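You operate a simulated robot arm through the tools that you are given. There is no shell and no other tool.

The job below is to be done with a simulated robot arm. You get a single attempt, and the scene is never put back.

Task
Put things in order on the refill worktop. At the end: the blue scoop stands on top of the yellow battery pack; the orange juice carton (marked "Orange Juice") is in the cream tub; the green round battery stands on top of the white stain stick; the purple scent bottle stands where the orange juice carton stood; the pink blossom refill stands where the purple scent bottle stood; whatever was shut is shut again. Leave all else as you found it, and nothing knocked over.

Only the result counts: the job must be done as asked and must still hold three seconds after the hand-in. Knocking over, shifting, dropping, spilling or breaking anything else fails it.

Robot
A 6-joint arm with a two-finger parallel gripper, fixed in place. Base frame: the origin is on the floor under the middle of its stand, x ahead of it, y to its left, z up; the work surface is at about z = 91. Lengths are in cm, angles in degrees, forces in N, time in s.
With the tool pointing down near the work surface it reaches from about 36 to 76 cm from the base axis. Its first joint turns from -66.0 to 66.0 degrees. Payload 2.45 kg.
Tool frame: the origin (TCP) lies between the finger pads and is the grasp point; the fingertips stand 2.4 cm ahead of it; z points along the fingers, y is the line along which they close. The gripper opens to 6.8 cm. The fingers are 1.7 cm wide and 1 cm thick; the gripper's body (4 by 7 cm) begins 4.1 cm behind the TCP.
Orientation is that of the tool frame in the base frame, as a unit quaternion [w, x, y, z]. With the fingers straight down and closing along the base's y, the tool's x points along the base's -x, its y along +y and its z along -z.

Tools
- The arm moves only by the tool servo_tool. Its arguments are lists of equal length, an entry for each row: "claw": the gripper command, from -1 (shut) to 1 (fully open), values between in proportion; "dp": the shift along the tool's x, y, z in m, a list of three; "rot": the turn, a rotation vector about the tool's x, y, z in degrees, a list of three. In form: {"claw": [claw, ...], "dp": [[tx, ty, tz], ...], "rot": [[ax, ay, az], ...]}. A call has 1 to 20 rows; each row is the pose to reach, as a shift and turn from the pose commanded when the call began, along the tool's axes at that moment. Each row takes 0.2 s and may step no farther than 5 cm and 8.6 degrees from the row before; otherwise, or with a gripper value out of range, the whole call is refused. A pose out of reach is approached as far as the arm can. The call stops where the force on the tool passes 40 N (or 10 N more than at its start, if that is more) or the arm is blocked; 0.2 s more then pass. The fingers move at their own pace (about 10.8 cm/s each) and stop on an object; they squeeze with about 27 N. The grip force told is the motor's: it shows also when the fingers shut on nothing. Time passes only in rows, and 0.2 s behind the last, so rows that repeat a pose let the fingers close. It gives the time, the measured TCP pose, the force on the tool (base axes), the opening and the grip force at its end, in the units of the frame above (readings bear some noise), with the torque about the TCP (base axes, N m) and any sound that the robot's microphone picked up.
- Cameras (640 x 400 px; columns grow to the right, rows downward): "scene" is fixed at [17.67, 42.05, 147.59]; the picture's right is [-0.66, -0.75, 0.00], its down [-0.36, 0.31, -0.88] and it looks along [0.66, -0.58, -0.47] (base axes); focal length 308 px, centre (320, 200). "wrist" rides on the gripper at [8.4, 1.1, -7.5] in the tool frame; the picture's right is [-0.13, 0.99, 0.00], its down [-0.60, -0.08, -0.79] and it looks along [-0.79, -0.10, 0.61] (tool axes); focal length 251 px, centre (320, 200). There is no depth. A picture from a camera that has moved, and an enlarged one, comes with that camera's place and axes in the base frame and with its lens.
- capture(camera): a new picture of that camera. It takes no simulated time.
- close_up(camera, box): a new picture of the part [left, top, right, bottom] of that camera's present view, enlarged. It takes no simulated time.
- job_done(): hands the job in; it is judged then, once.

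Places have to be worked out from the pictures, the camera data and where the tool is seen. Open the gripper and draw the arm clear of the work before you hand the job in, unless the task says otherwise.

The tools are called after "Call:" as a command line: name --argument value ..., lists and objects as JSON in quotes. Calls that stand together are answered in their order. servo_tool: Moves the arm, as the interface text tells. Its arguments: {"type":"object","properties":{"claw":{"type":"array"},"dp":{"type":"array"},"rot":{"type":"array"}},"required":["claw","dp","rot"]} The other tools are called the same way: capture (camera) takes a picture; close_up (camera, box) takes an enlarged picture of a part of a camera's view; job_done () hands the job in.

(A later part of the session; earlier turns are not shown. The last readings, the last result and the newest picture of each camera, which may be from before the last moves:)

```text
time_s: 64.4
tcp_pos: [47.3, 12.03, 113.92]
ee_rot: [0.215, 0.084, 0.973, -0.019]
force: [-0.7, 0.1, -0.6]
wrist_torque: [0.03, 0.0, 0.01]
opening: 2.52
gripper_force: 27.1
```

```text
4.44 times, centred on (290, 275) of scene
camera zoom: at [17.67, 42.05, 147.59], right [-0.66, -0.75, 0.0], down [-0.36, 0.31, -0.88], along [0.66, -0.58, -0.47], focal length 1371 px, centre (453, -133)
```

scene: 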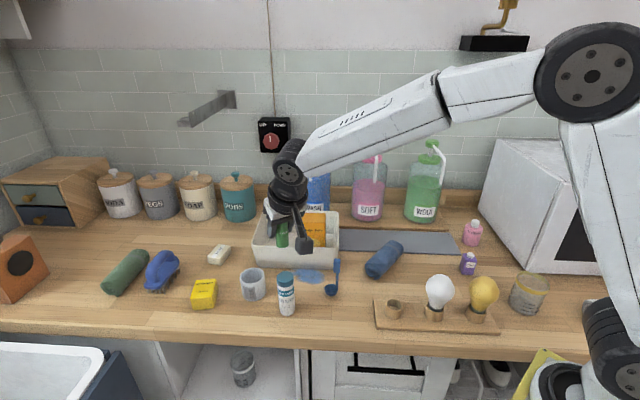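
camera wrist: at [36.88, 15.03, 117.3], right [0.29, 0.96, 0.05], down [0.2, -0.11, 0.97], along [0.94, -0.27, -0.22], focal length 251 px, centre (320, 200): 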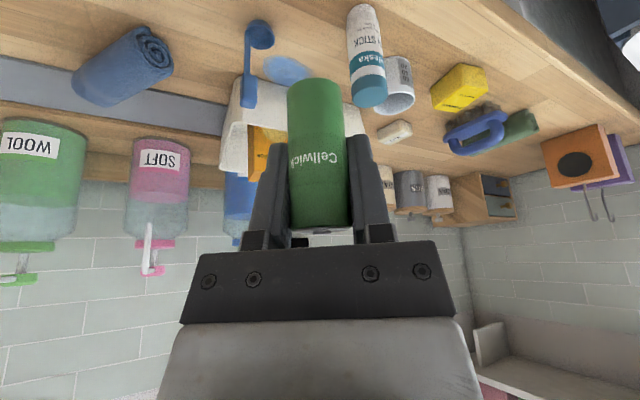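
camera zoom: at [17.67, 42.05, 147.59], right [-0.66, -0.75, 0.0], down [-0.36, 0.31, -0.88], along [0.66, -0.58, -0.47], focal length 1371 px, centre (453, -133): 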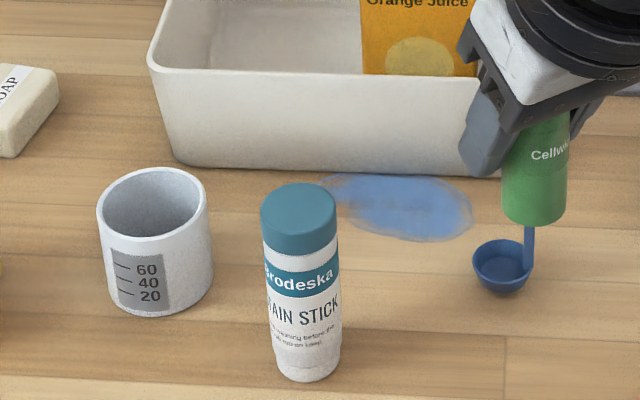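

I zoom in on the stick and the scoop from here.

Call:
close_up --camera "wrist" --box '[330, 0, 410, 120]'

Call:
close_up --camera "wrist" --box '[220, 0, 320, 120]'

Call:
close_up --camera "wrist" --box '[380, 40, 500, 130]'

```text
3.33 times, centred on (370, 60) of wrist
camera zoom: at [36.88, 15.03, 117.3], right [0.29, 0.96, 0.05], down [0.2, -0.11, 0.97], along [0.94, -0.27, -0.22], focal length 838 px, centre (153, 667)
```

zoom: 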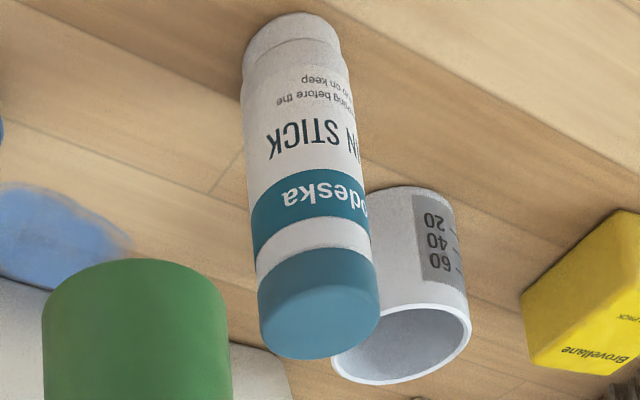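

```text
3.33 times, centred on (270, 60) of wrist
camera zoom: at [36.88, 15.03, 117.3], right [0.29, 0.96, 0.05], down [0.2, -0.11, 0.97], along [0.94, -0.27, -0.22], focal length 838 px, centre (487, 667)
```

zoom: 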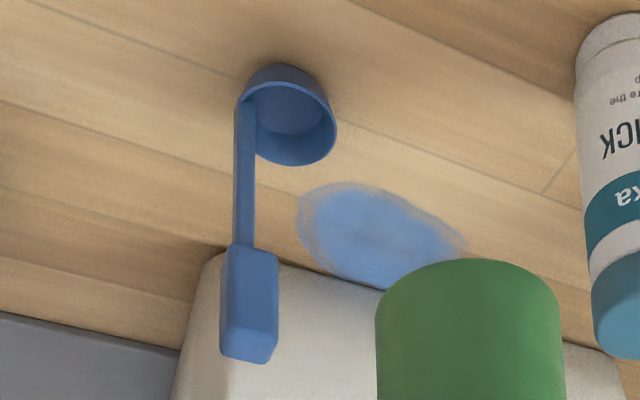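

```text
4.44 times, centred on (440, 85) of wrist
camera zoom: at [36.88, 15.03, 117.3], right [0.29, 0.96, 0.05], down [0.2, -0.11, 0.97], along [0.94, -0.27, -0.22], focal length 1118 px, centre (-213, 711)
```

zoom: 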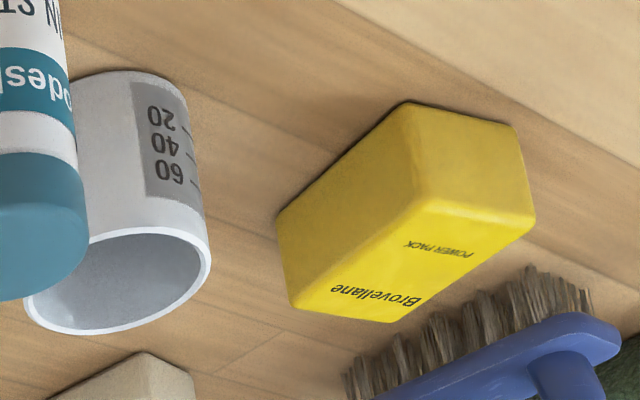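

Triangulating both views, the stick's cap top is centred at (61.0,14.2), z≈101.4. I return there and stop with the battery about 3 cm above the cap.

Call:
servo_tool --claw '[-1, -1, -1, -1, -1, -1, -1]' --dp '[[-0.035, 0.013, 0.016], [-0.075, 0.028, 0.035], [-0.11, 0.0415, 0.051], [-0.1195, 0.045, 0.0558], [-0.109, 0.045, 0.078], [-0.0988, 0.045, 0.1002], [-0.0988, 0.045, 0.1002]]' --rot '[[0, 0, 0], [0, 0, 0], [0, 0, 0], [0, 0, 0], [0, 0, 0], [0, 0, 0], [0, 0, 0]]'

Call:
capture --camera "wrist"

Call:
close_up --camera "scene" --box '[240, 220, 340, 330]'

```text
time_s: 66.0
tcp_pos: [60.91, 14.35, 109.11]
ee_rot: [0.215, 0.084, 0.973, -0.019]
force: [0.6, 0.3, -1.9]
wrist_torque: [-0.03, 0.02, 0.01]
opening: 2.54
gripper_force: 27.1
```

```text
taken
camera wrist: at [50.48, 17.29, 112.51], right [0.29, 0.96, 0.05], down [0.2, -0.11, 0.97], along [0.94, -0.27, -0.22], focal length 251 px, centre (320, 200)
```

wrist: 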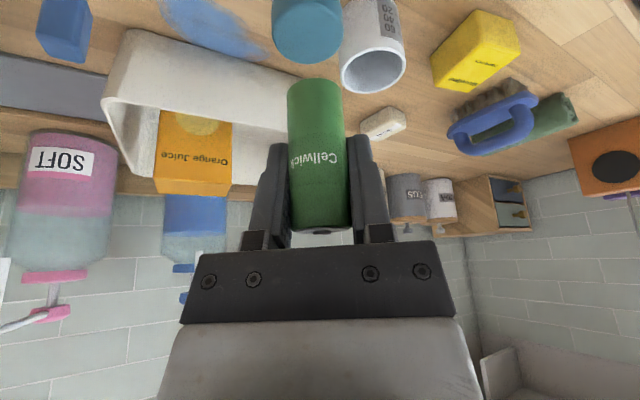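

```text
3.64 times, centred on (290, 275) of scene
camera zoom: at [17.68, 42.05, 147.59], right [-0.66, -0.75, 0.0], down [-0.36, 0.31, -0.88], along [0.66, -0.58, -0.47], focal length 1122 px, centre (429, -73)
```

zoom: 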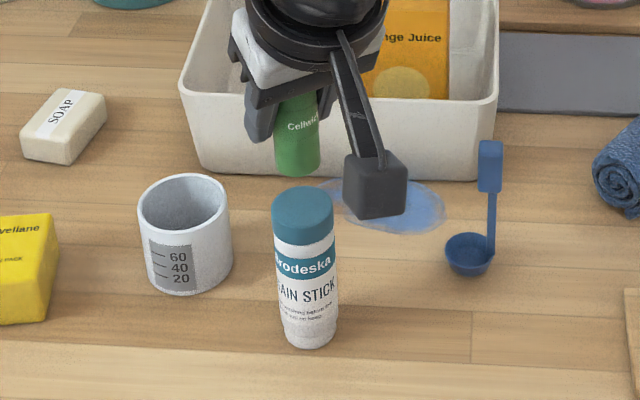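

The battery is within ~0.15 cm of the cap's axis. I correct that and lower it to about 0.5 cm above the cap.

Call:
servo_tool --claw '[-1, -1, -1, -1]' --dp '[[0.004, -0.0015, 0.009], [0.008, -0.0015, 0.018], [0.0115, -0.0015, 0.0246], [0.0119, -0.0015, 0.0254]]' --rot '[[0, 0, 0], [0, 0, 0], [0, 0, 0], [0, 0, 0]]'

Call:
close_up --camera "scene" --box '[255, 220, 325, 320]'

Call:
capture --camera "wrist"

```text
time_s: 67.0
tcp_pos: [60.99, 14.25, 106.3]
ee_rot: [0.216, 0.085, 0.973, -0.02]
force: [0.9, 0.1, -2.2]
wrist_torque: [0.01, 0.0, 0.0]
opening: 2.53
gripper_force: 27.2
```

```text
4.00 times, centred on (290, 270) of scene
camera zoom: at [17.68, 42.05, 147.59], right [-0.66, -0.75, 0.0], down [-0.36, 0.31, -0.88], along [0.66, -0.58, -0.47], focal length 1234 px, centre (440, -80)
```

zoom: 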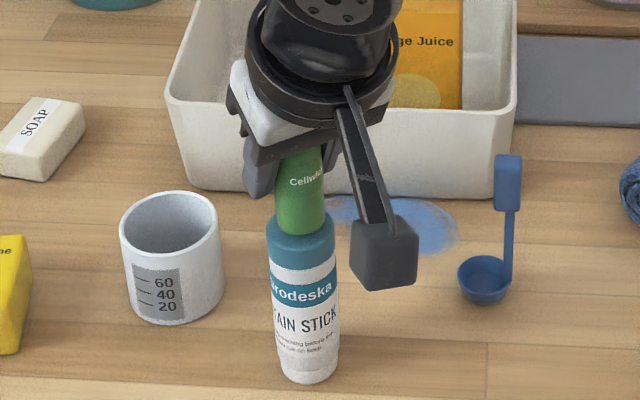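

```text
taken
camera wrist: at [50.53, 17.12, 109.65], right [0.29, 0.96, 0.05], down [0.2, -0.11, 0.97], along [0.94, -0.27, -0.22], focal length 251 px, centre (320, 200)
```

wrist: 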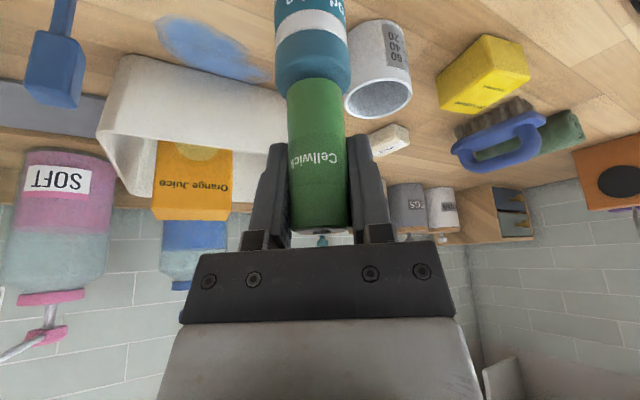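

The battery sits concentric with the cap in both views. I lower in 1 mm steps to contact.

Call:
servo_tool --claw '[-1, -1, -1, -1]' --dp '[[0.0004, 0, 0.0009], [0.0008, 0, 0.0018], [0.0013, 0, 0.0027], [0.0015, 0, 0.0032]]' --rot '[[0, 0, 0], [0, 0, 0], [0, 0, 0], [0, 0, 0]]'

```text
time_s: 68.0
tcp_pos: [60.83, 14.13, 105.89]
ee_rot: [0.215, 0.085, 0.973, -0.019]
force: [0.5, -0.9, -1.2]
wrist_torque: [-0.01, 0.03, -0.05]
opening: 2.53
gripper_force: 27.1
```

No contact yet at 105.9; continuing in 1 mm steps.

Call:
servo_tool --claw '[-1, -1, -1]' --dp '[[0.0004, 0, 0.0009], [0.0008, 0, 0.0018], [0.0008, 0, 0.0018]]' --rot '[[0, 0, 0], [0, 0, 0], [0, 0, 0]]'

Call:
close_up --camera "scene" --box '[265, 240, 315, 300]'

```text
time_s: 68.8
tcp_pos: [60.92, 14.06, 105.7]
ee_rot: [0.216, 0.084, 0.972, -0.019]
force: [0.2, -0.5, -1.3]
wrist_torque: [0.0, 0.01, -0.02]
opening: 2.52
gripper_force: 27.1
```

```text
6.67 times, centred on (290, 270) of scene
camera zoom: at [17.68, 42.05, 147.59], right [-0.66, -0.75, 0.0], down [-0.36, 0.31, -0.88], along [0.66, -0.58, -0.47], focal length 2057 px, centre (520, -267)
```

zoom: 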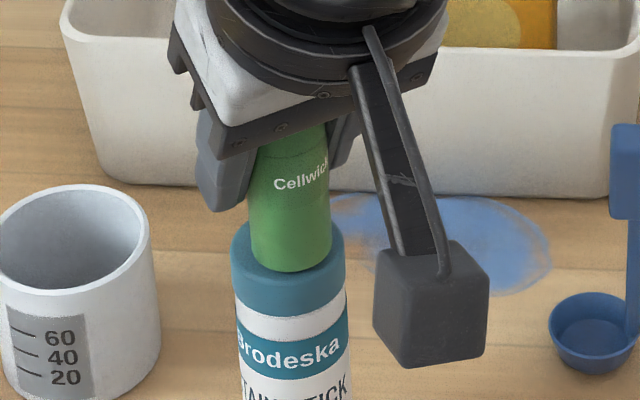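

The battery is just above the cap and centred; continuing by 1 mm steps.

Call:
servo_tool --claw '[-1, -1, -1]' --dp '[[0.0004, 0, 0.0009], [0.0008, 0, 0.0018], [0.0008, 0, 0.0018]]' --rot '[[0, 0, 0], [0, 0, 0], [0, 0, 0]]'

```text
time_s: 69.6
tcp_pos: [60.92, 14.08, 105.59]
ee_rot: [0.217, 0.085, 0.972, -0.019]
force: [-1.2, -0.7, 4.5]
wrist_torque: [-0.01, 0.04, 0.0]
opening: 2.52
gripper_force: 26.7
```

Contact at 4.5 N. I open the fingers gradually to release the battery.

Call:
servo_tool --claw '[-0.2, -0.1, 0.1, 0.3, 0.3]' --dp '[[0, 0, 0], [0, 0, 0], [0, 0, 0], [0, 0, 0], [0, 0, 0]]' --rot '[[0, 0, 0], [0, 0, 0], [0, 0, 0], [0, 0, 0], [0, 0, 0]]'

Call:
close_up --camera "scene" --box '[255, 220, 325, 320]'

Call:
capture --camera "wrist"

```text
time_s: 70.8
tcp_pos: [60.8, 14.16, 105.56]
ee_rot: [0.215, 0.085, 0.973, -0.019]
force: [-0.4, 0.0, -0.4]
wrist_torque: [-0.04, 0.02, -0.02]
opening: 4.41
gripper_force: 0.0
```

```text
4.00 times, centred on (290, 270) of scene
camera zoom: at [17.67, 42.05, 147.59], right [-0.66, -0.75, 0.0], down [-0.36, 0.31, -0.88], along [0.66, -0.58, -0.47], focal length 1234 px, centre (440, -80)
```

zoom: 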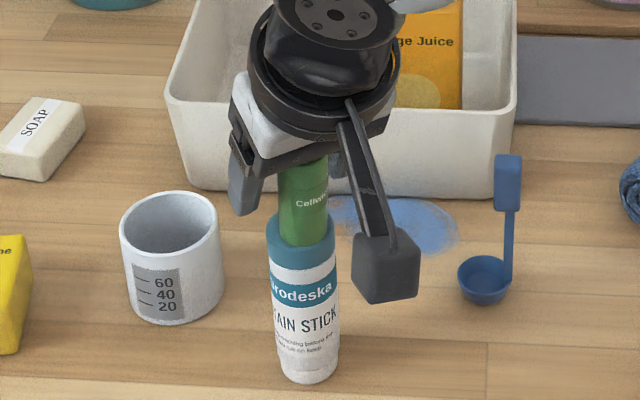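

```text
taken
camera wrist: at [50.45, 17.11, 108.96], right [0.29, 0.96, 0.05], down [0.2, -0.11, 0.97], along [0.94, -0.27, -0.22], focal length 251 px, centre (320, 200)
```

wrist: 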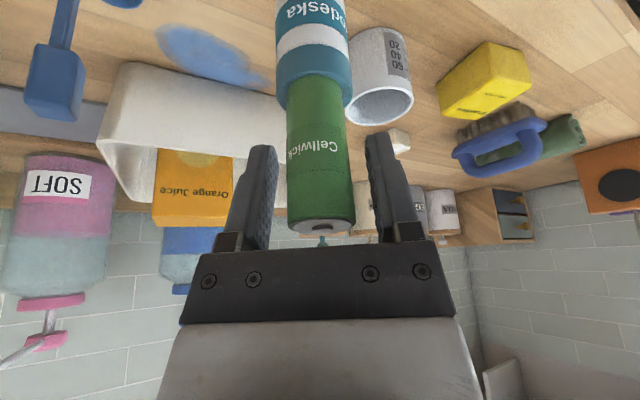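

The battery stands on the stick by itself. I open a bit more and back out along the tool axis.

Call:
servo_tool --claw '[0.6, 0.6, 0.6, 0.8, 1, 1, 1]' --dp '[[0, 0, 0], [0, 0, -0.01], [0, 0, -0.03], [0, 0, -0.06], [0, 0, -0.1], [0, 0, -0.13], [0, 0, -0.13]]' --rot '[[0, 0, 0], [0, 0, 0], [0, 0, 0], [0, 0, 0], [0, 0, 0], [0, 0, 0], [0, 0, 0]]'

Call:
capture --camera "wrist"

Call:
capture --camera "scene"

```text
time_s: 72.4
tcp_pos: [55.37, 15.21, 117.27]
ee_rot: [0.216, 0.085, 0.973, -0.019]
force: [0.1, 0.1, -0.6]
wrist_torque: [0.0, 0.0, 0.0]
opening: 6.8
gripper_force: 0.2
```

```text
taken
camera wrist: at [44.94, 18.14, 120.7], right [0.29, 0.96, 0.05], down [0.2, -0.11, 0.97], along [0.94, -0.27, -0.22], focal length 251 px, centre (320, 200)
```

wrist: 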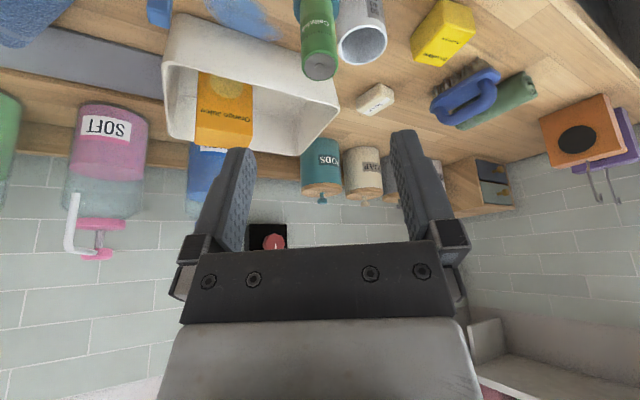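

```text
taken
```

scene: 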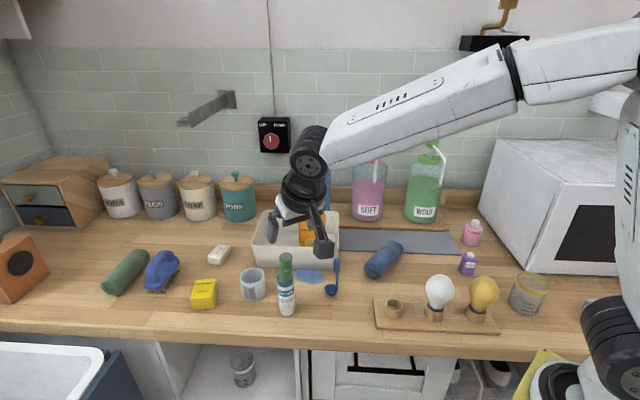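

The battery now stands on the stain stick. Last item is the scoop: I move (keeping the tilt, which I'll need because the yellow pack lies about 81 cm out) to a spot facing the scoop to inspect its handle.

Call:
servo_tool --claw '[1, 1, 1, 1, 1, 1]' --dp '[[0.022, -0.03, 0.0], [0.046, -0.064, 0.014], [0.07, -0.098, 0.029], [0.09, -0.127, 0.05], [0.0956, -0.1346, 0.0583], [0.0956, -0.1346, 0.0583]]' --rot '[[0, 0, 0], [0, 0, 0], [0, 0, 0], [0, 0, 0], [0, 0, 0], [0, 0, 0]]'

Call:
capture --camera "wrist"

Call:
close_up --camera "wrist" --box '[270, 40, 410, 220]'

Call:
close_up --camera "scene" --box '[300, 240, 370, 310]'

Call:
close_up --camera "scene" --box '[180, 260, 240, 320]'

```text
time_s: 73.8
tcp_pos: [46.92, 2.87, 107.78]
ee_rot: [0.216, 0.085, 0.972, -0.019]
force: [0.7, 0.7, 1.4]
wrist_torque: [0.01, 0.03, 0.04]
opening: 6.81
gripper_force: 0.1
```

```text
taken
camera wrist: at [36.41, 5.85, 111.23], right [0.29, 0.96, 0.05], down [0.2, -0.11, 0.97], along [0.94, -0.27, -0.22], focal length 251 px, centre (320, 200)
```

wrist: 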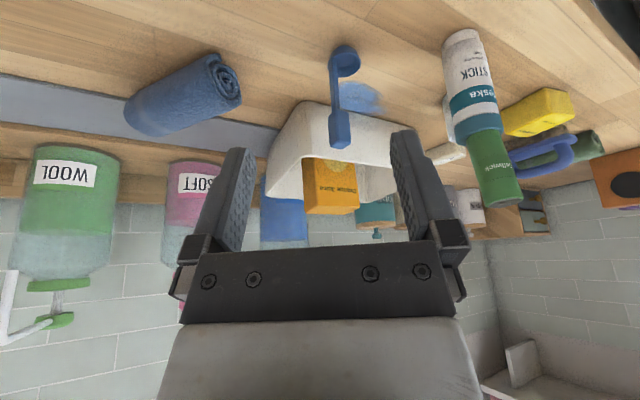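

```text
2.22 times, centred on (340, 130) of wrist
camera zoom: at [36.41, 5.85, 111.23], right [0.29, 0.96, 0.05], down [0.2, -0.11, 0.97], along [0.94, -0.27, -0.22], focal length 559 px, centre (276, 356)
```

zoom: 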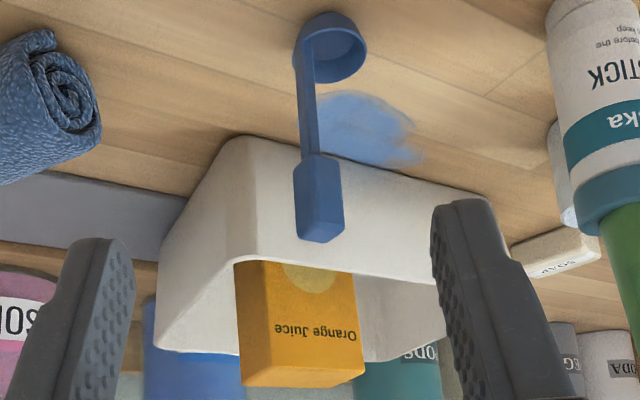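

```text
5.71 times, centred on (335, 275) of scene
camera zoom: at [17.67, 42.05, 147.59], right [-0.66, -0.75, 0.0], down [-0.36, 0.31, -0.88], along [0.66, -0.58, -0.47], focal length 1763 px, centre (234, -229)
```

zoom: 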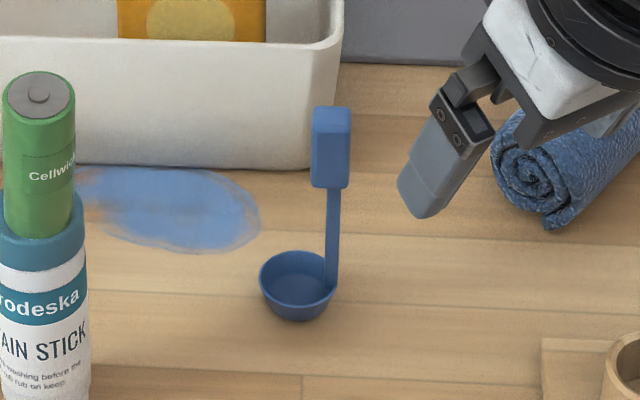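

```text
6.67 times, centred on (210, 290) of scene
camera zoom: at [17.67, 42.05, 147.59], right [-0.66, -0.75, 0.0], down [-0.36, 0.31, -0.88], along [0.66, -0.58, -0.47], focal length 2057 px, centre (1053, -400)
```

zoom: 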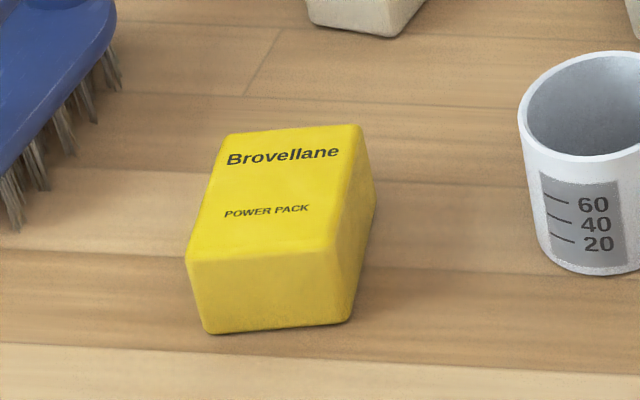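

I need the exact orientation of the scoop's grip block, so I zoom in more from both cameras.

Call:
close_up --camera "wrist" --box '[310, 40, 380, 160]'

Call:
close_up --camera "scene" --box '[320, 255, 350, 300]'

```text
3.33 times, centred on (345, 100) of wrist
camera zoom: at [36.41, 5.85, 111.23], right [0.29, 0.96, 0.05], down [0.2, -0.11, 0.97], along [0.94, -0.27, -0.22], focal length 838 px, centre (237, 533)
```

zoom: 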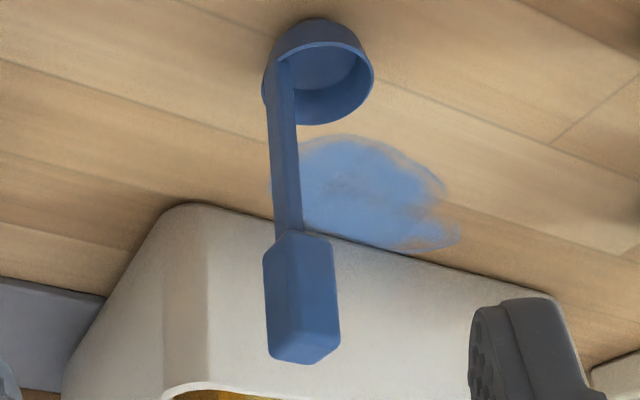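

```text
8.89 times, centred on (335, 278) of scene
camera zoom: at [17.67, 42.05, 147.59], right [-0.66, -0.75, 0.0], down [-0.36, 0.31, -0.88], along [0.66, -0.58, -0.47], focal length 2742 px, centre (187, -489)
```

zoom: 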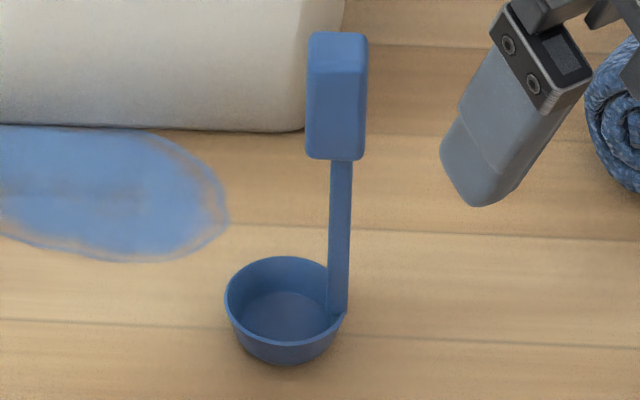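

The grip block is about 1.4 cm square, centred at (57.5,2.0), z 97.7–101.2, with faces at ~45°/135°; the bowl sits on its outward side. I rotate about the vertical by +54.5° so the fingers close across those faces with the tool leaning towards the robot, and go to a standoff 10 cm back.

Call:
servo_tool --claw '[0.9, 0.7, 0.5, 0.3, 0.3, 0.3, 0.3, 0.3]' --dp '[[-0.011, -0.0035, 0.0035], [-0.022, -0.007, 0.0075], [-0.033, -0.0105, 0.011], [-0.044, -0.014, 0.015], [-0.055, -0.0175, 0.0185], [-0.066, -0.021, 0.0225], [-0.0776, -0.0244, 0.0263], [-0.0776, -0.0244, 0.0263]]' --rot '[[-3.3, 0, -7.07], [-6.6, 0, -14.14], [-9.9, 0, -21.21], [-13.2, 0, -28.28], [-16.5, 0, -35.35], [-19.8, 0, -42.42], [-23.1, 0, -49.5], [-23.1, 0, -49.5]]'

Call:
capture --camera "wrist"

Call:
close_up --camera "wrist" --box '[270, 20, 390, 180]'

Call:
close_up --camera "scene" --box '[270, 200, 410, 320]'

```text
time_s: 75.6
tcp_pos: [54.66, -0.96, 109.0]
ee_rot: [0.2, -0.372, 0.903, 0.083]
force: [-0.1, -0.1, 0.4]
wrist_torque: [-0.01, -0.02, 0.01]
opening: 4.43
gripper_force: 0.1
```

```text
taken
camera wrist: at [46.25, -7.75, 112.34], right [-0.61, 0.79, 0.06], down [0.21, 0.09, 0.97], along [0.76, 0.61, -0.22], focal length 251 px, centre (320, 200)
```

wrist: 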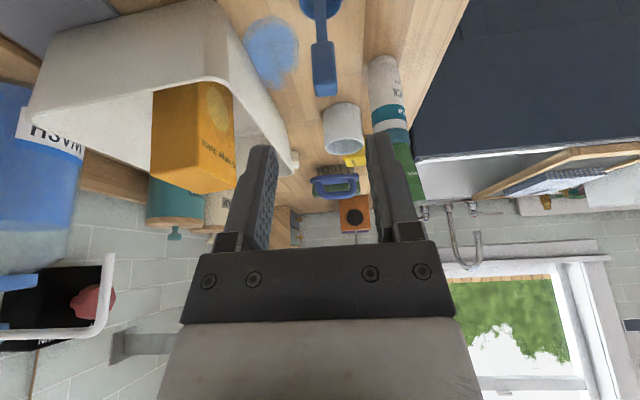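

```text
2.50 times, centred on (330, 100) of wrist
camera zoom: at [46.25, -7.75, 112.34], right [-0.61, 0.79, 0.06], down [0.21, 0.09, 0.97], along [0.76, 0.61, -0.22], focal length 629 px, centre (295, 450)
```

zoom: 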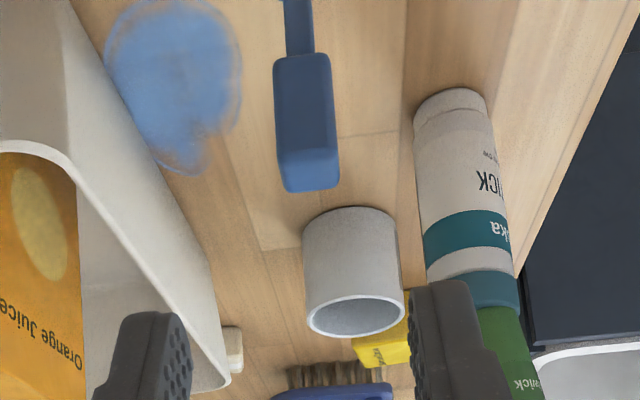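

```text
3.33 times, centred on (340, 260) of scene
camera zoom: at [17.68, 42.05, 147.59], right [-0.66, -0.75, 0.0], down [-0.36, 0.31, -0.88], along [0.66, -0.58, -0.47], focal length 1028 px, centre (253, 0)
```

zoom: 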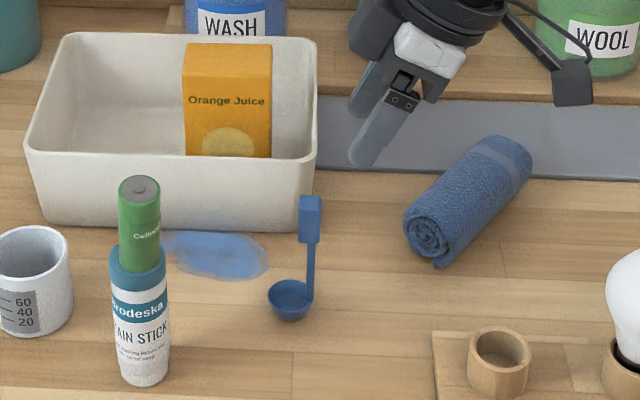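

The block is square to the fingers and offset only 0.4 cm. I correct and advance 6.5 cm along the tilted axis, then recheck.

Call:
servo_tool --claw '[0.3, 0.3, 0.3, 0.3]' --dp '[[0.001, 0.0038, 0.02], [0.002, 0.0038, 0.045], [0.002, 0.0038, 0.06], [0.002, 0.0038, 0.065]]' --rot '[[0, 0, 0], [0, 0, 0], [0, 0, 0], [0, 0, 0]]'

Call:
capture --camera "wrist"

Call:
close_up --camera "scene" --box '[290, 220, 390, 320]'

```text
time_s: 76.6
tcp_pos: [56.17, 1.01, 102.73]
ee_rot: [0.2, -0.371, 0.903, 0.082]
force: [0.2, 0.2, 0.2]
wrist_torque: [0.03, -0.02, 0.06]
opening: 4.41
gripper_force: 0.1
```

```text
taken
camera wrist: at [47.76, -5.74, 106.33], right [-0.61, 0.79, 0.05], down [0.21, 0.09, 0.97], along [0.76, 0.61, -0.22], focal length 251 px, centre (320, 200)
```

wrist: 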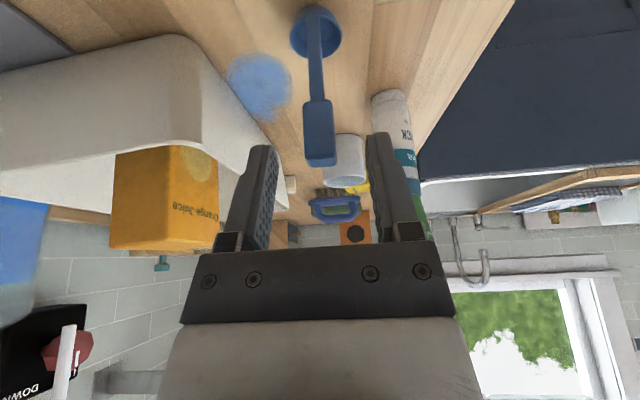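

```text
4.00 times, centred on (340, 270) of scene
camera zoom: at [17.68, 42.05, 147.59], right [-0.66, -0.75, 0.0], down [-0.36, 0.31, -0.88], along [0.66, -0.58, -0.47], focal length 1234 px, centre (240, -80)
```

zoom: 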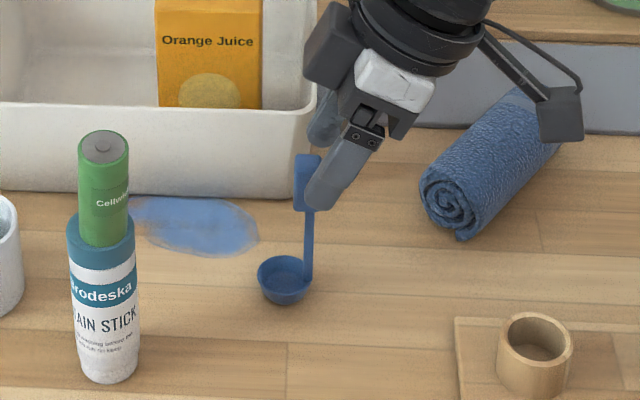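

Aligned within 1 mm now. I advance the last 3.7 cm.

Call:
servo_tool --claw '[0.3, 0.3, 0.3]' --dp '[[0, 0, 0.015], [-0.0005, -0.0005, 0.03], [-0.0005, -0.0005, 0.037]]' --rot '[[0, 0, 0], [0, 0, 0], [0, 0, 0]]'

Call:
capture --camera "wrist"

Call:
close_up --camera "scene" --box '[300, 230, 380, 310]'

```text
time_s: 77.4
tcp_pos: [57.35, 2.26, 99.73]
ee_rot: [0.2, -0.371, 0.903, 0.082]
force: [-0.3, 0.0, 0.1]
wrist_torque: [0.01, 0.01, 0.01]
opening: 4.43
gripper_force: 0.1
```

```text
taken
camera wrist: at [49.0, -4.58, 103.02], right [-0.61, 0.79, 0.05], down [0.21, 0.09, 0.97], along [0.76, 0.61, -0.22], focal length 251 px, centre (320, 200)
```

wrist: 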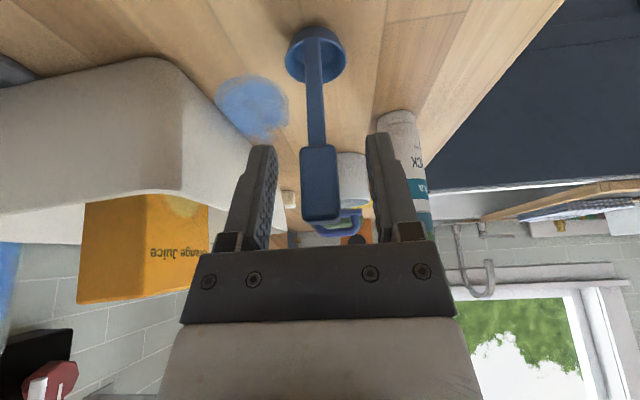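

```text
5.00 times, centred on (340, 270) of scene
camera zoom: at [17.68, 42.05, 147.59], right [-0.66, -0.75, 0.0], down [-0.36, 0.31, -0.88], along [0.66, -0.58, -0.47], focal length 1543 px, centre (220, -150)
```

zoom: 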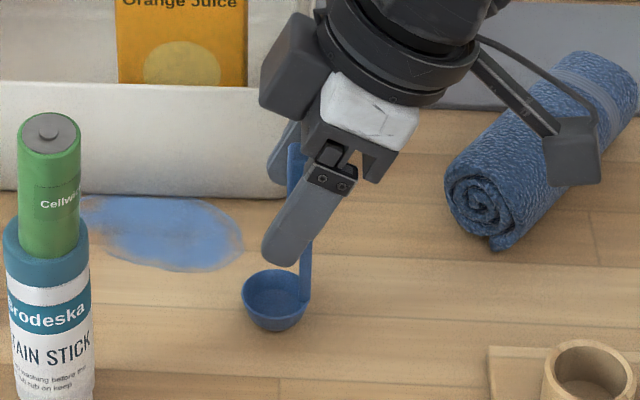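

The block is centred between the pads. I close the gripper on it.

Call:
servo_tool --claw '[0, -0.3, -0.5, -1, -1, -1]' --dp '[[0, 0, 0], [0, 0, 0], [0, 0, 0], [0, 0, 0], [0, 0, 0], [0, 0, 0]]' --rot '[[0, 0, 0], [0, 0, 0], [0, 0, 0], [0, 0, 0], [0, 0, 0], [0, 0, 0]]'

Call:
capture --camera "wrist"

Call:
close_up --camera "scene" --box '[300, 230, 380, 310]'

```text
time_s: 78.8
tcp_pos: [57.47, 2.26, 99.65]
ee_rot: [0.199, -0.371, 0.903, 0.082]
force: [0.2, 0.4, 0.5]
wrist_torque: [0.02, 0.0, -0.02]
opening: 1.5
gripper_force: 26.9
```

```text
taken
camera wrist: at [48.99, -4.59, 103.04], right [-0.61, 0.79, 0.05], down [0.21, 0.09, 0.97], along [0.76, 0.61, -0.22], focal length 251 px, centre (320, 200)
```

wrist: 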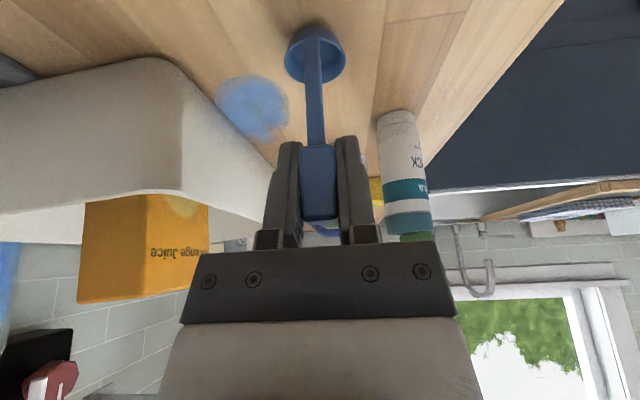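

```text
5.00 times, centred on (340, 270) of scene
camera zoom: at [17.68, 42.05, 147.59], right [-0.66, -0.75, 0.0], down [-0.36, 0.31, -0.88], along [0.66, -0.58, -0.47], focal length 1543 px, centre (220, -150)
```

zoom: 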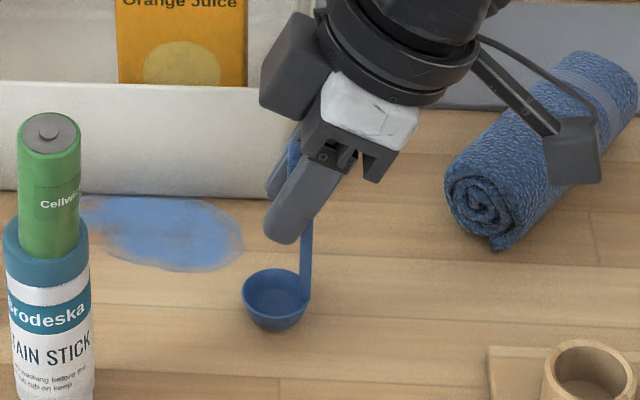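

Gripped at 1.5 cm with the scoop upright. I zoom in to measure where the bowl lies relative to the gripper before lifting.

Call:
close_up --camera "wrist" --box '[260, 10, 380, 230]'

Call:
close_up --camera "wrist" --box '[280, 10, 355, 100]'

```text
1.82 times, centred on (320, 120) of wrist
camera zoom: at [48.99, -4.59, 103.04], right [-0.61, 0.79, 0.05], down [0.21, 0.09, 0.97], along [0.76, 0.61, -0.22], focal length 457 px, centre (320, 346)
```

zoom: 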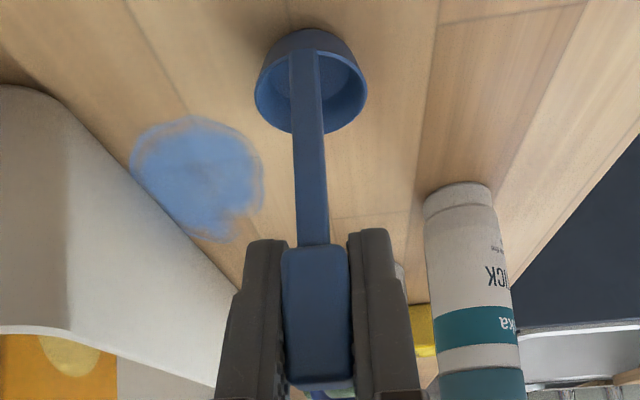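

```text
4.44 times, centred on (318, 55) of wrist
camera zoom: at [48.99, -4.59, 103.04], right [-0.61, 0.79, 0.05], down [0.21, 0.09, 0.97], along [0.76, 0.61, -0.22], focal length 1118 px, centre (331, 844)
```

zoom: 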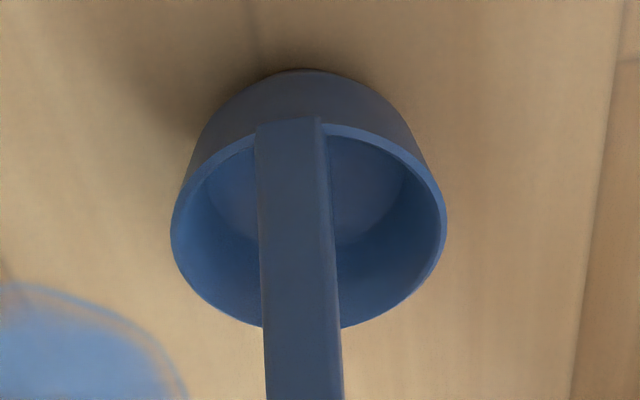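

The bowl's centre lies about 0.85 cm outward of the grip point. I lift the scoop straight up to z≈119 so it clears the battery on the stick.

Call:
servo_tool --claw '[-1, -1, -1, -1, -1, -1, -1]' --dp '[[-0.0042, 0, -0.009], [-0.0165, 0, -0.0355], [-0.0335, 0, -0.072], [-0.0505, 0, -0.108], [-0.067, 0, -0.144], [-0.0817, 0, -0.1753], [-0.0817, 0, -0.1753]]' --rot '[[0, 0, 0], [0, 0, 0], [0, 0, 0], [0, 0, 0], [0, 0, 0], [0, 0, 0], [0, 0, 0]]'

Call:
capture --camera "wrist"

Call:
capture --camera "scene"

```text
time_s: 80.4
tcp_pos: [57.58, 2.21, 119.06]
ee_rot: [0.2, -0.37, 0.904, 0.082]
force: [-0.5, 0.3, 0.4]
wrist_torque: [0.02, 0.04, -0.01]
opening: 1.5
gripper_force: 27.5
```

```text
taken
camera wrist: at [49.16, -4.64, 122.45], right [-0.61, 0.79, 0.05], down [0.21, 0.09, 0.97], along [0.76, 0.61, -0.22], focal length 251 px, centre (320, 200)
```

wrist: 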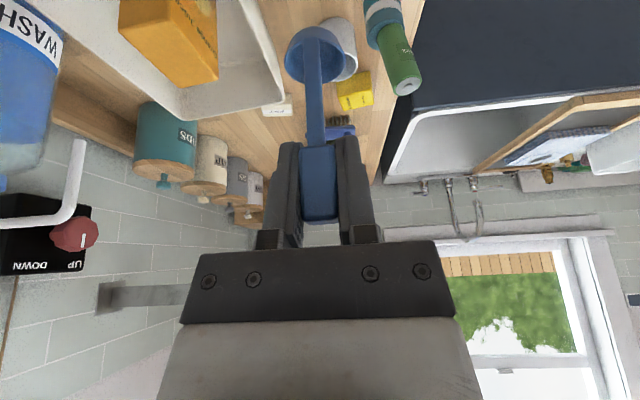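

```text
taken
```

scene: 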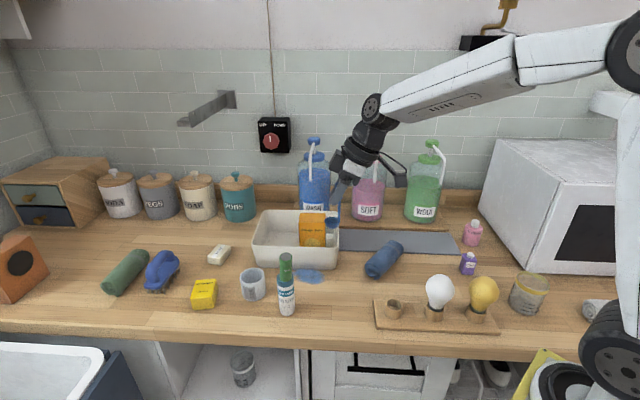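

The scoop hangs upright. I carry it at this height over to the yellow pack at (76.6,27.1), turning 25° about the vertical on the way so the tool leans towards the robot.

Call:
servo_tool --claw '[-1, -1, -1, -1, -1, -1, -1, -1, -1]' --dp '[[-0.0342, 0.0059, 0.016], [-0.0685, 0.0118, 0.0319], [-0.1027, 0.0176, 0.0479], [-0.137, 0.0235, 0.0638], [-0.1712, 0.0294, 0.0798], [-0.2054, 0.0353, 0.0957], [-0.2397, 0.0411, 0.1117], [-0.2739, 0.047, 0.1276], [-0.2739, 0.047, 0.1276]]' --rot '[[1.33, 0, 2.85], [2.66, 0, 5.71], [3.99, 0, 8.56], [5.32, 0, 11.42], [6.64, 0, 14.27], [7.97, 0, 17.12], [9.3, 0, 19.98], [10.63, 0, 22.83], [10.63, 0, 22.83]]'

Call:
capture --camera "wrist"

Call:
capture --camera "scene"

```text
time_s: 82.4
tcp_pos: [75.53, 26.8, 118.84]
ee_rot: [0.212, -0.165, 0.963, 0.037]
force: [-1.3, -1.2, 0.9]
wrist_torque: [0.01, 0.05, 0.01]
opening: 1.51
gripper_force: 26.6
```

```text
taken
camera wrist: at [65.04, 24.21, 122.27], right [-0.22, 0.97, 0.05], down [0.23, 0.0, 0.97], along [0.95, 0.22, -0.22], focal length 251 px, centre (320, 200)
```

wrist: 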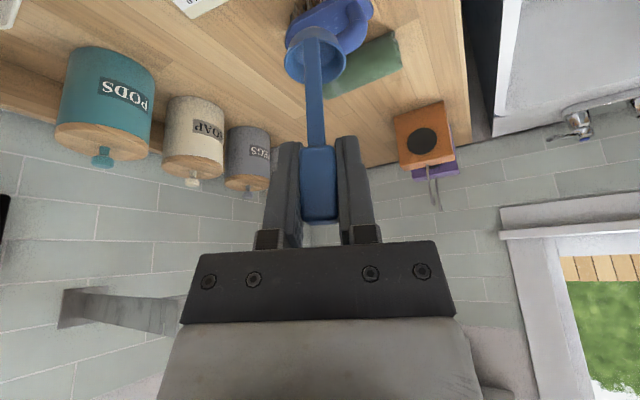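

```text
taken
```

scene: 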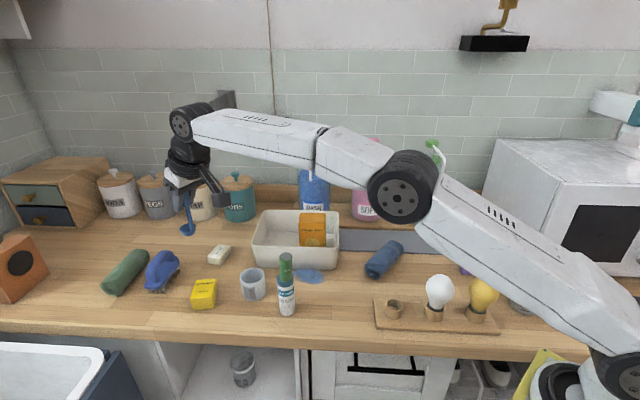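

Pose reached over the pack. I descend to about 3.5 cm above it and check the alignment from both cameras.

Call:
servo_tool --claw '[-1, -1, -1, -1, -1]' --dp '[[0.014, 0, 0.032], [0.028, -0.001, 0.064], [0.04, -0.001, 0.09], [0.0475, -0.001, 0.108], [0.0475, -0.001, 0.108]]' --rot '[[0, 0, 0], [0, 0, 0], [0, 0, 0], [0, 0, 0], [0, 0, 0]]'

Call:
capture --camera "wrist"

Call:
close_up --camera "scene" --box '[150, 200, 260, 320]'

Call:
capture --camera "scene"

```text
time_s: 83.6
tcp_pos: [75.78, 26.79, 106.98]
ee_rot: [0.213, -0.164, 0.963, 0.036]
force: [1.1, 0.0, -0.4]
wrist_torque: [0.02, 0.0, 0.0]
opening: 1.51
gripper_force: 27.1
```

```text
taken
camera wrist: at [65.28, 24.11, 110.42], right [-0.22, 0.97, 0.05], down [0.23, 0.0, 0.97], along [0.95, 0.23, -0.22], focal length 251 px, centre (320, 200)
```

wrist: 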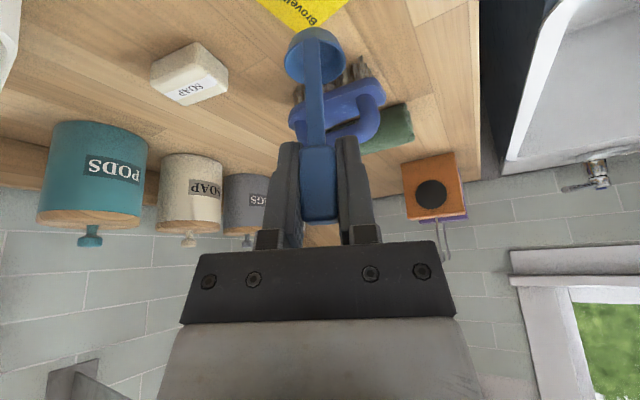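

```text
3.33 times, centred on (205, 260) of scene
camera zoom: at [17.68, 42.05, 147.59], right [-0.66, -0.75, 0.0], down [-0.36, 0.31, -0.88], along [0.66, -0.58, -0.47], focal length 1028 px, centre (703, 0)
```

zoom: 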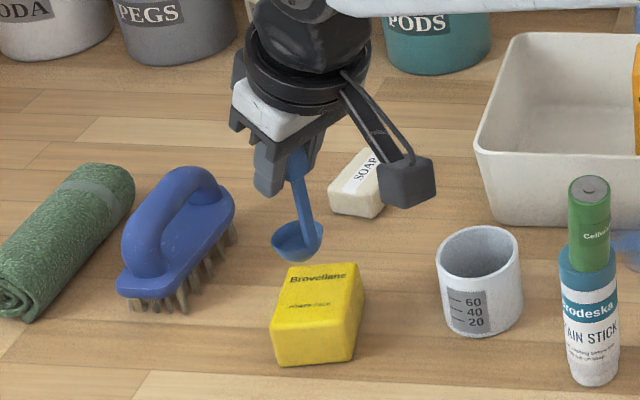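

```text
taken
```

scene: 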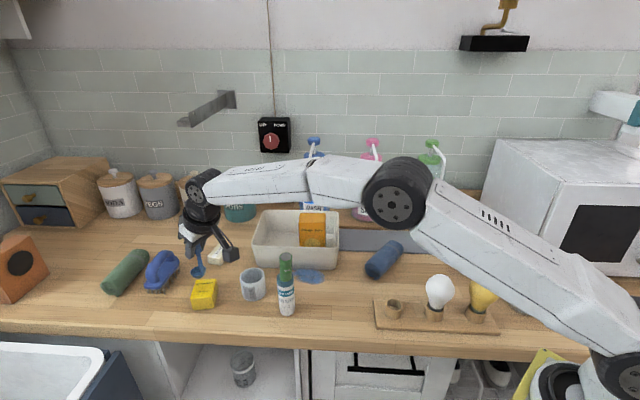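

The bowl is about 0.35 cm too far outward for the pack's centre. I shift back by that and lower to roughly 0.6 cm above the pack.

Call:
servo_tool --claw '[-1, -1, -1, -1]' --dp '[[0.0055, 0, 0.006], [0.0105, 0, 0.0155], [0.015, 0, 0.0238], [0.0155, 0, 0.0248]]' --rot '[[0, 0, 0], [0, 0, 0], [0, 0, 0], [0, 0, 0]]'

Call:
close_up --camera "scene" --box '[170, 230, 240, 310]'

Call:
close_up --camera "wrist" --box '[250, 0, 400, 120]'

```text
time_s: 84.6
tcp_pos: [75.35, 26.63, 104.19]
ee_rot: [0.213, -0.165, 0.962, 0.036]
force: [0.3, 0.1, 0.1]
wrist_torque: [0.01, -0.01, -0.03]
opening: 1.52
gripper_force: 27.0
```

```text
5.00 times, centred on (205, 270) of scene
camera zoom: at [17.68, 42.05, 147.59], right [-0.66, -0.75, 0.0], down [-0.36, 0.31, -0.88], along [0.66, -0.58, -0.47], focal length 1543 px, centre (895, -150)
```

zoom: 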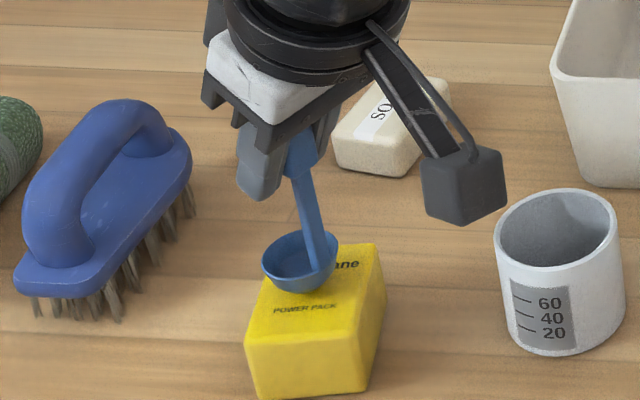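

```text
3.33 times, centred on (325, 60) of wrist
camera zoom: at [64.94, 24.13, 107.62], right [-0.22, 0.97, 0.05], down [0.23, 0.0, 0.97], along [0.95, 0.23, -0.22], focal length 838 px, centre (303, 667)
```

zoom: 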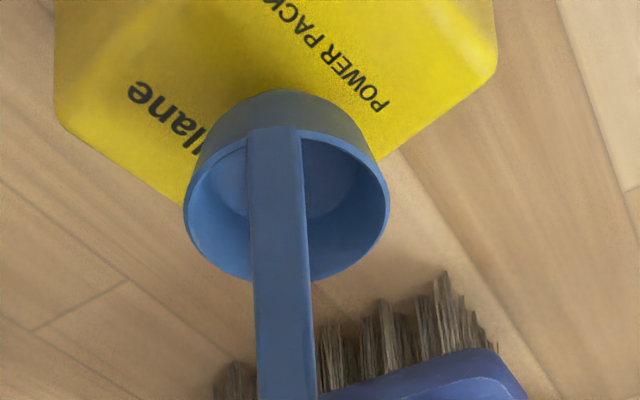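

The bowl is still ~0.3 cm off the pack's centre; I make that small correction while lowering another 4 mm.

Call:
servo_tool --claw '[-1, -1, -1]' --dp '[[0.0029, -0.0015, -0.0013], [0.0038, -0.0015, 0.0005], [0.0046, -0.0015, 0.0023]]' --rot '[[0, 0, 0], [0, 0, 0], [0, 0, 0]]'

Call:
close_up --camera "scene" --box '[170, 230, 240, 310]'

Call:
close_up --camera "wrist" --box '[250, 0, 400, 120]'

```text
time_s: 85.4
tcp_pos: [75.34, 26.51, 103.83]
ee_rot: [0.214, -0.164, 0.962, 0.036]
force: [-0.3, 0.3, -0.2]
wrist_torque: [-0.07, -0.01, 0.01]
opening: 1.53
gripper_force: 27.2
```

```text
5.00 times, centred on (205, 270) of scene
camera zoom: at [17.68, 42.05, 147.59], right [-0.66, -0.75, 0.0], down [-0.36, 0.31, -0.88], along [0.66, -0.58, -0.47], focal length 1543 px, centre (895, -150)
```

zoom: 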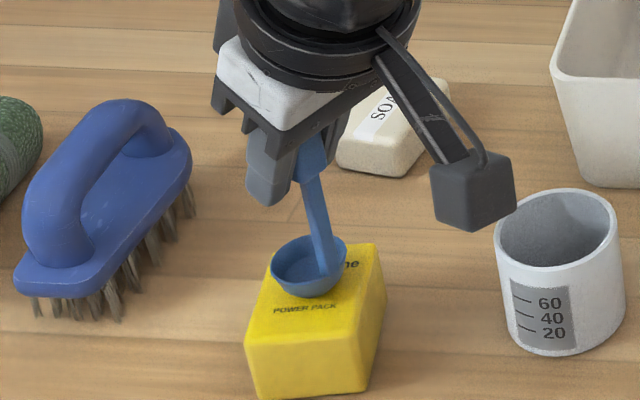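

```text
3.33 times, centred on (325, 60) of wrist
camera zoom: at [64.76, 23.85, 107.28], right [-0.22, 0.97, 0.05], down [0.23, 0.0, 0.97], along [0.95, 0.23, -0.22], focal length 838 px, centre (303, 667)
```

zoom: 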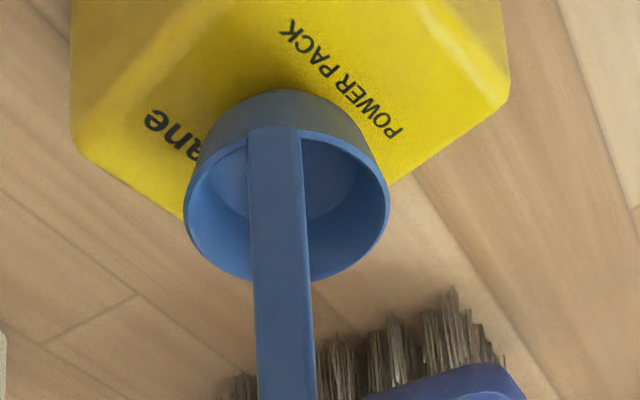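

Now the bowl is well centred over the pack. I lower in 1 mm steps to contact.

Call:
servo_tool --claw '[-1, -1, -1, -1]' --dp '[[0.0004, 0, 0.0009], [0.0008, 0, 0.0018], [0.0013, 0, 0.0027], [0.0013, 0, 0.0027]]' --rot '[[0, 0, 0], [0, 0, 0], [0, 0, 0], [0, 0, 0]]'

```text
time_s: 86.4
tcp_pos: [75.31, 26.46, 103.51]
ee_rot: [0.213, -0.164, 0.963, 0.036]
force: [0.2, -0.8, 2.8]
wrist_torque: [-0.04, 0.0, 0.0]
opening: 1.5
gripper_force: 26.8
```

A 2.8 N reading suggests first contact; one more millimetre to confirm.

Call:
servo_tool --claw '[-1, -1]' --dp '[[0.0004, 0, 0.0009], [0.0004, 0, 0.0009]]' --rot '[[0, 0, 0], [0, 0, 0]]'

Call:
close_up --camera "scene" --box '[180, 240, 230, 310]'

```text
time_s: 87.0
tcp_pos: [75.25, 26.44, 103.66]
ee_rot: [0.214, -0.165, 0.962, 0.037]
force: [-2.7, -1.4, 7.8]
wrist_torque: [-0.05, 0.08, 0.02]
opening: 1.52
gripper_force: 27.2
```

```text
5.71 times, centred on (205, 275) of scene
camera zoom: at [17.65, 42.04, 147.59], right [-0.66, -0.75, 0.0], down [-0.36, 0.31, -0.88], along [0.66, -0.58, -0.47], focal length 1763 px, centre (977, -229)
```

zoom: 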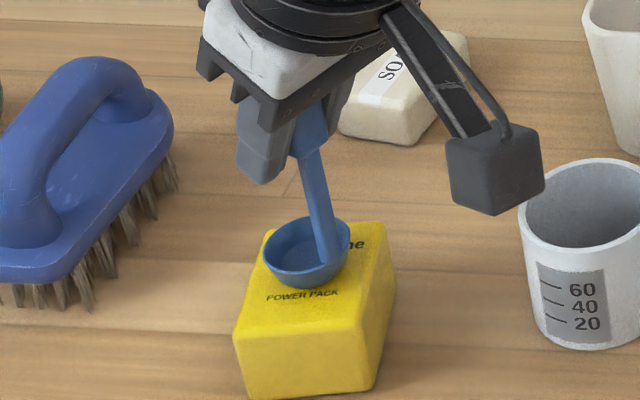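

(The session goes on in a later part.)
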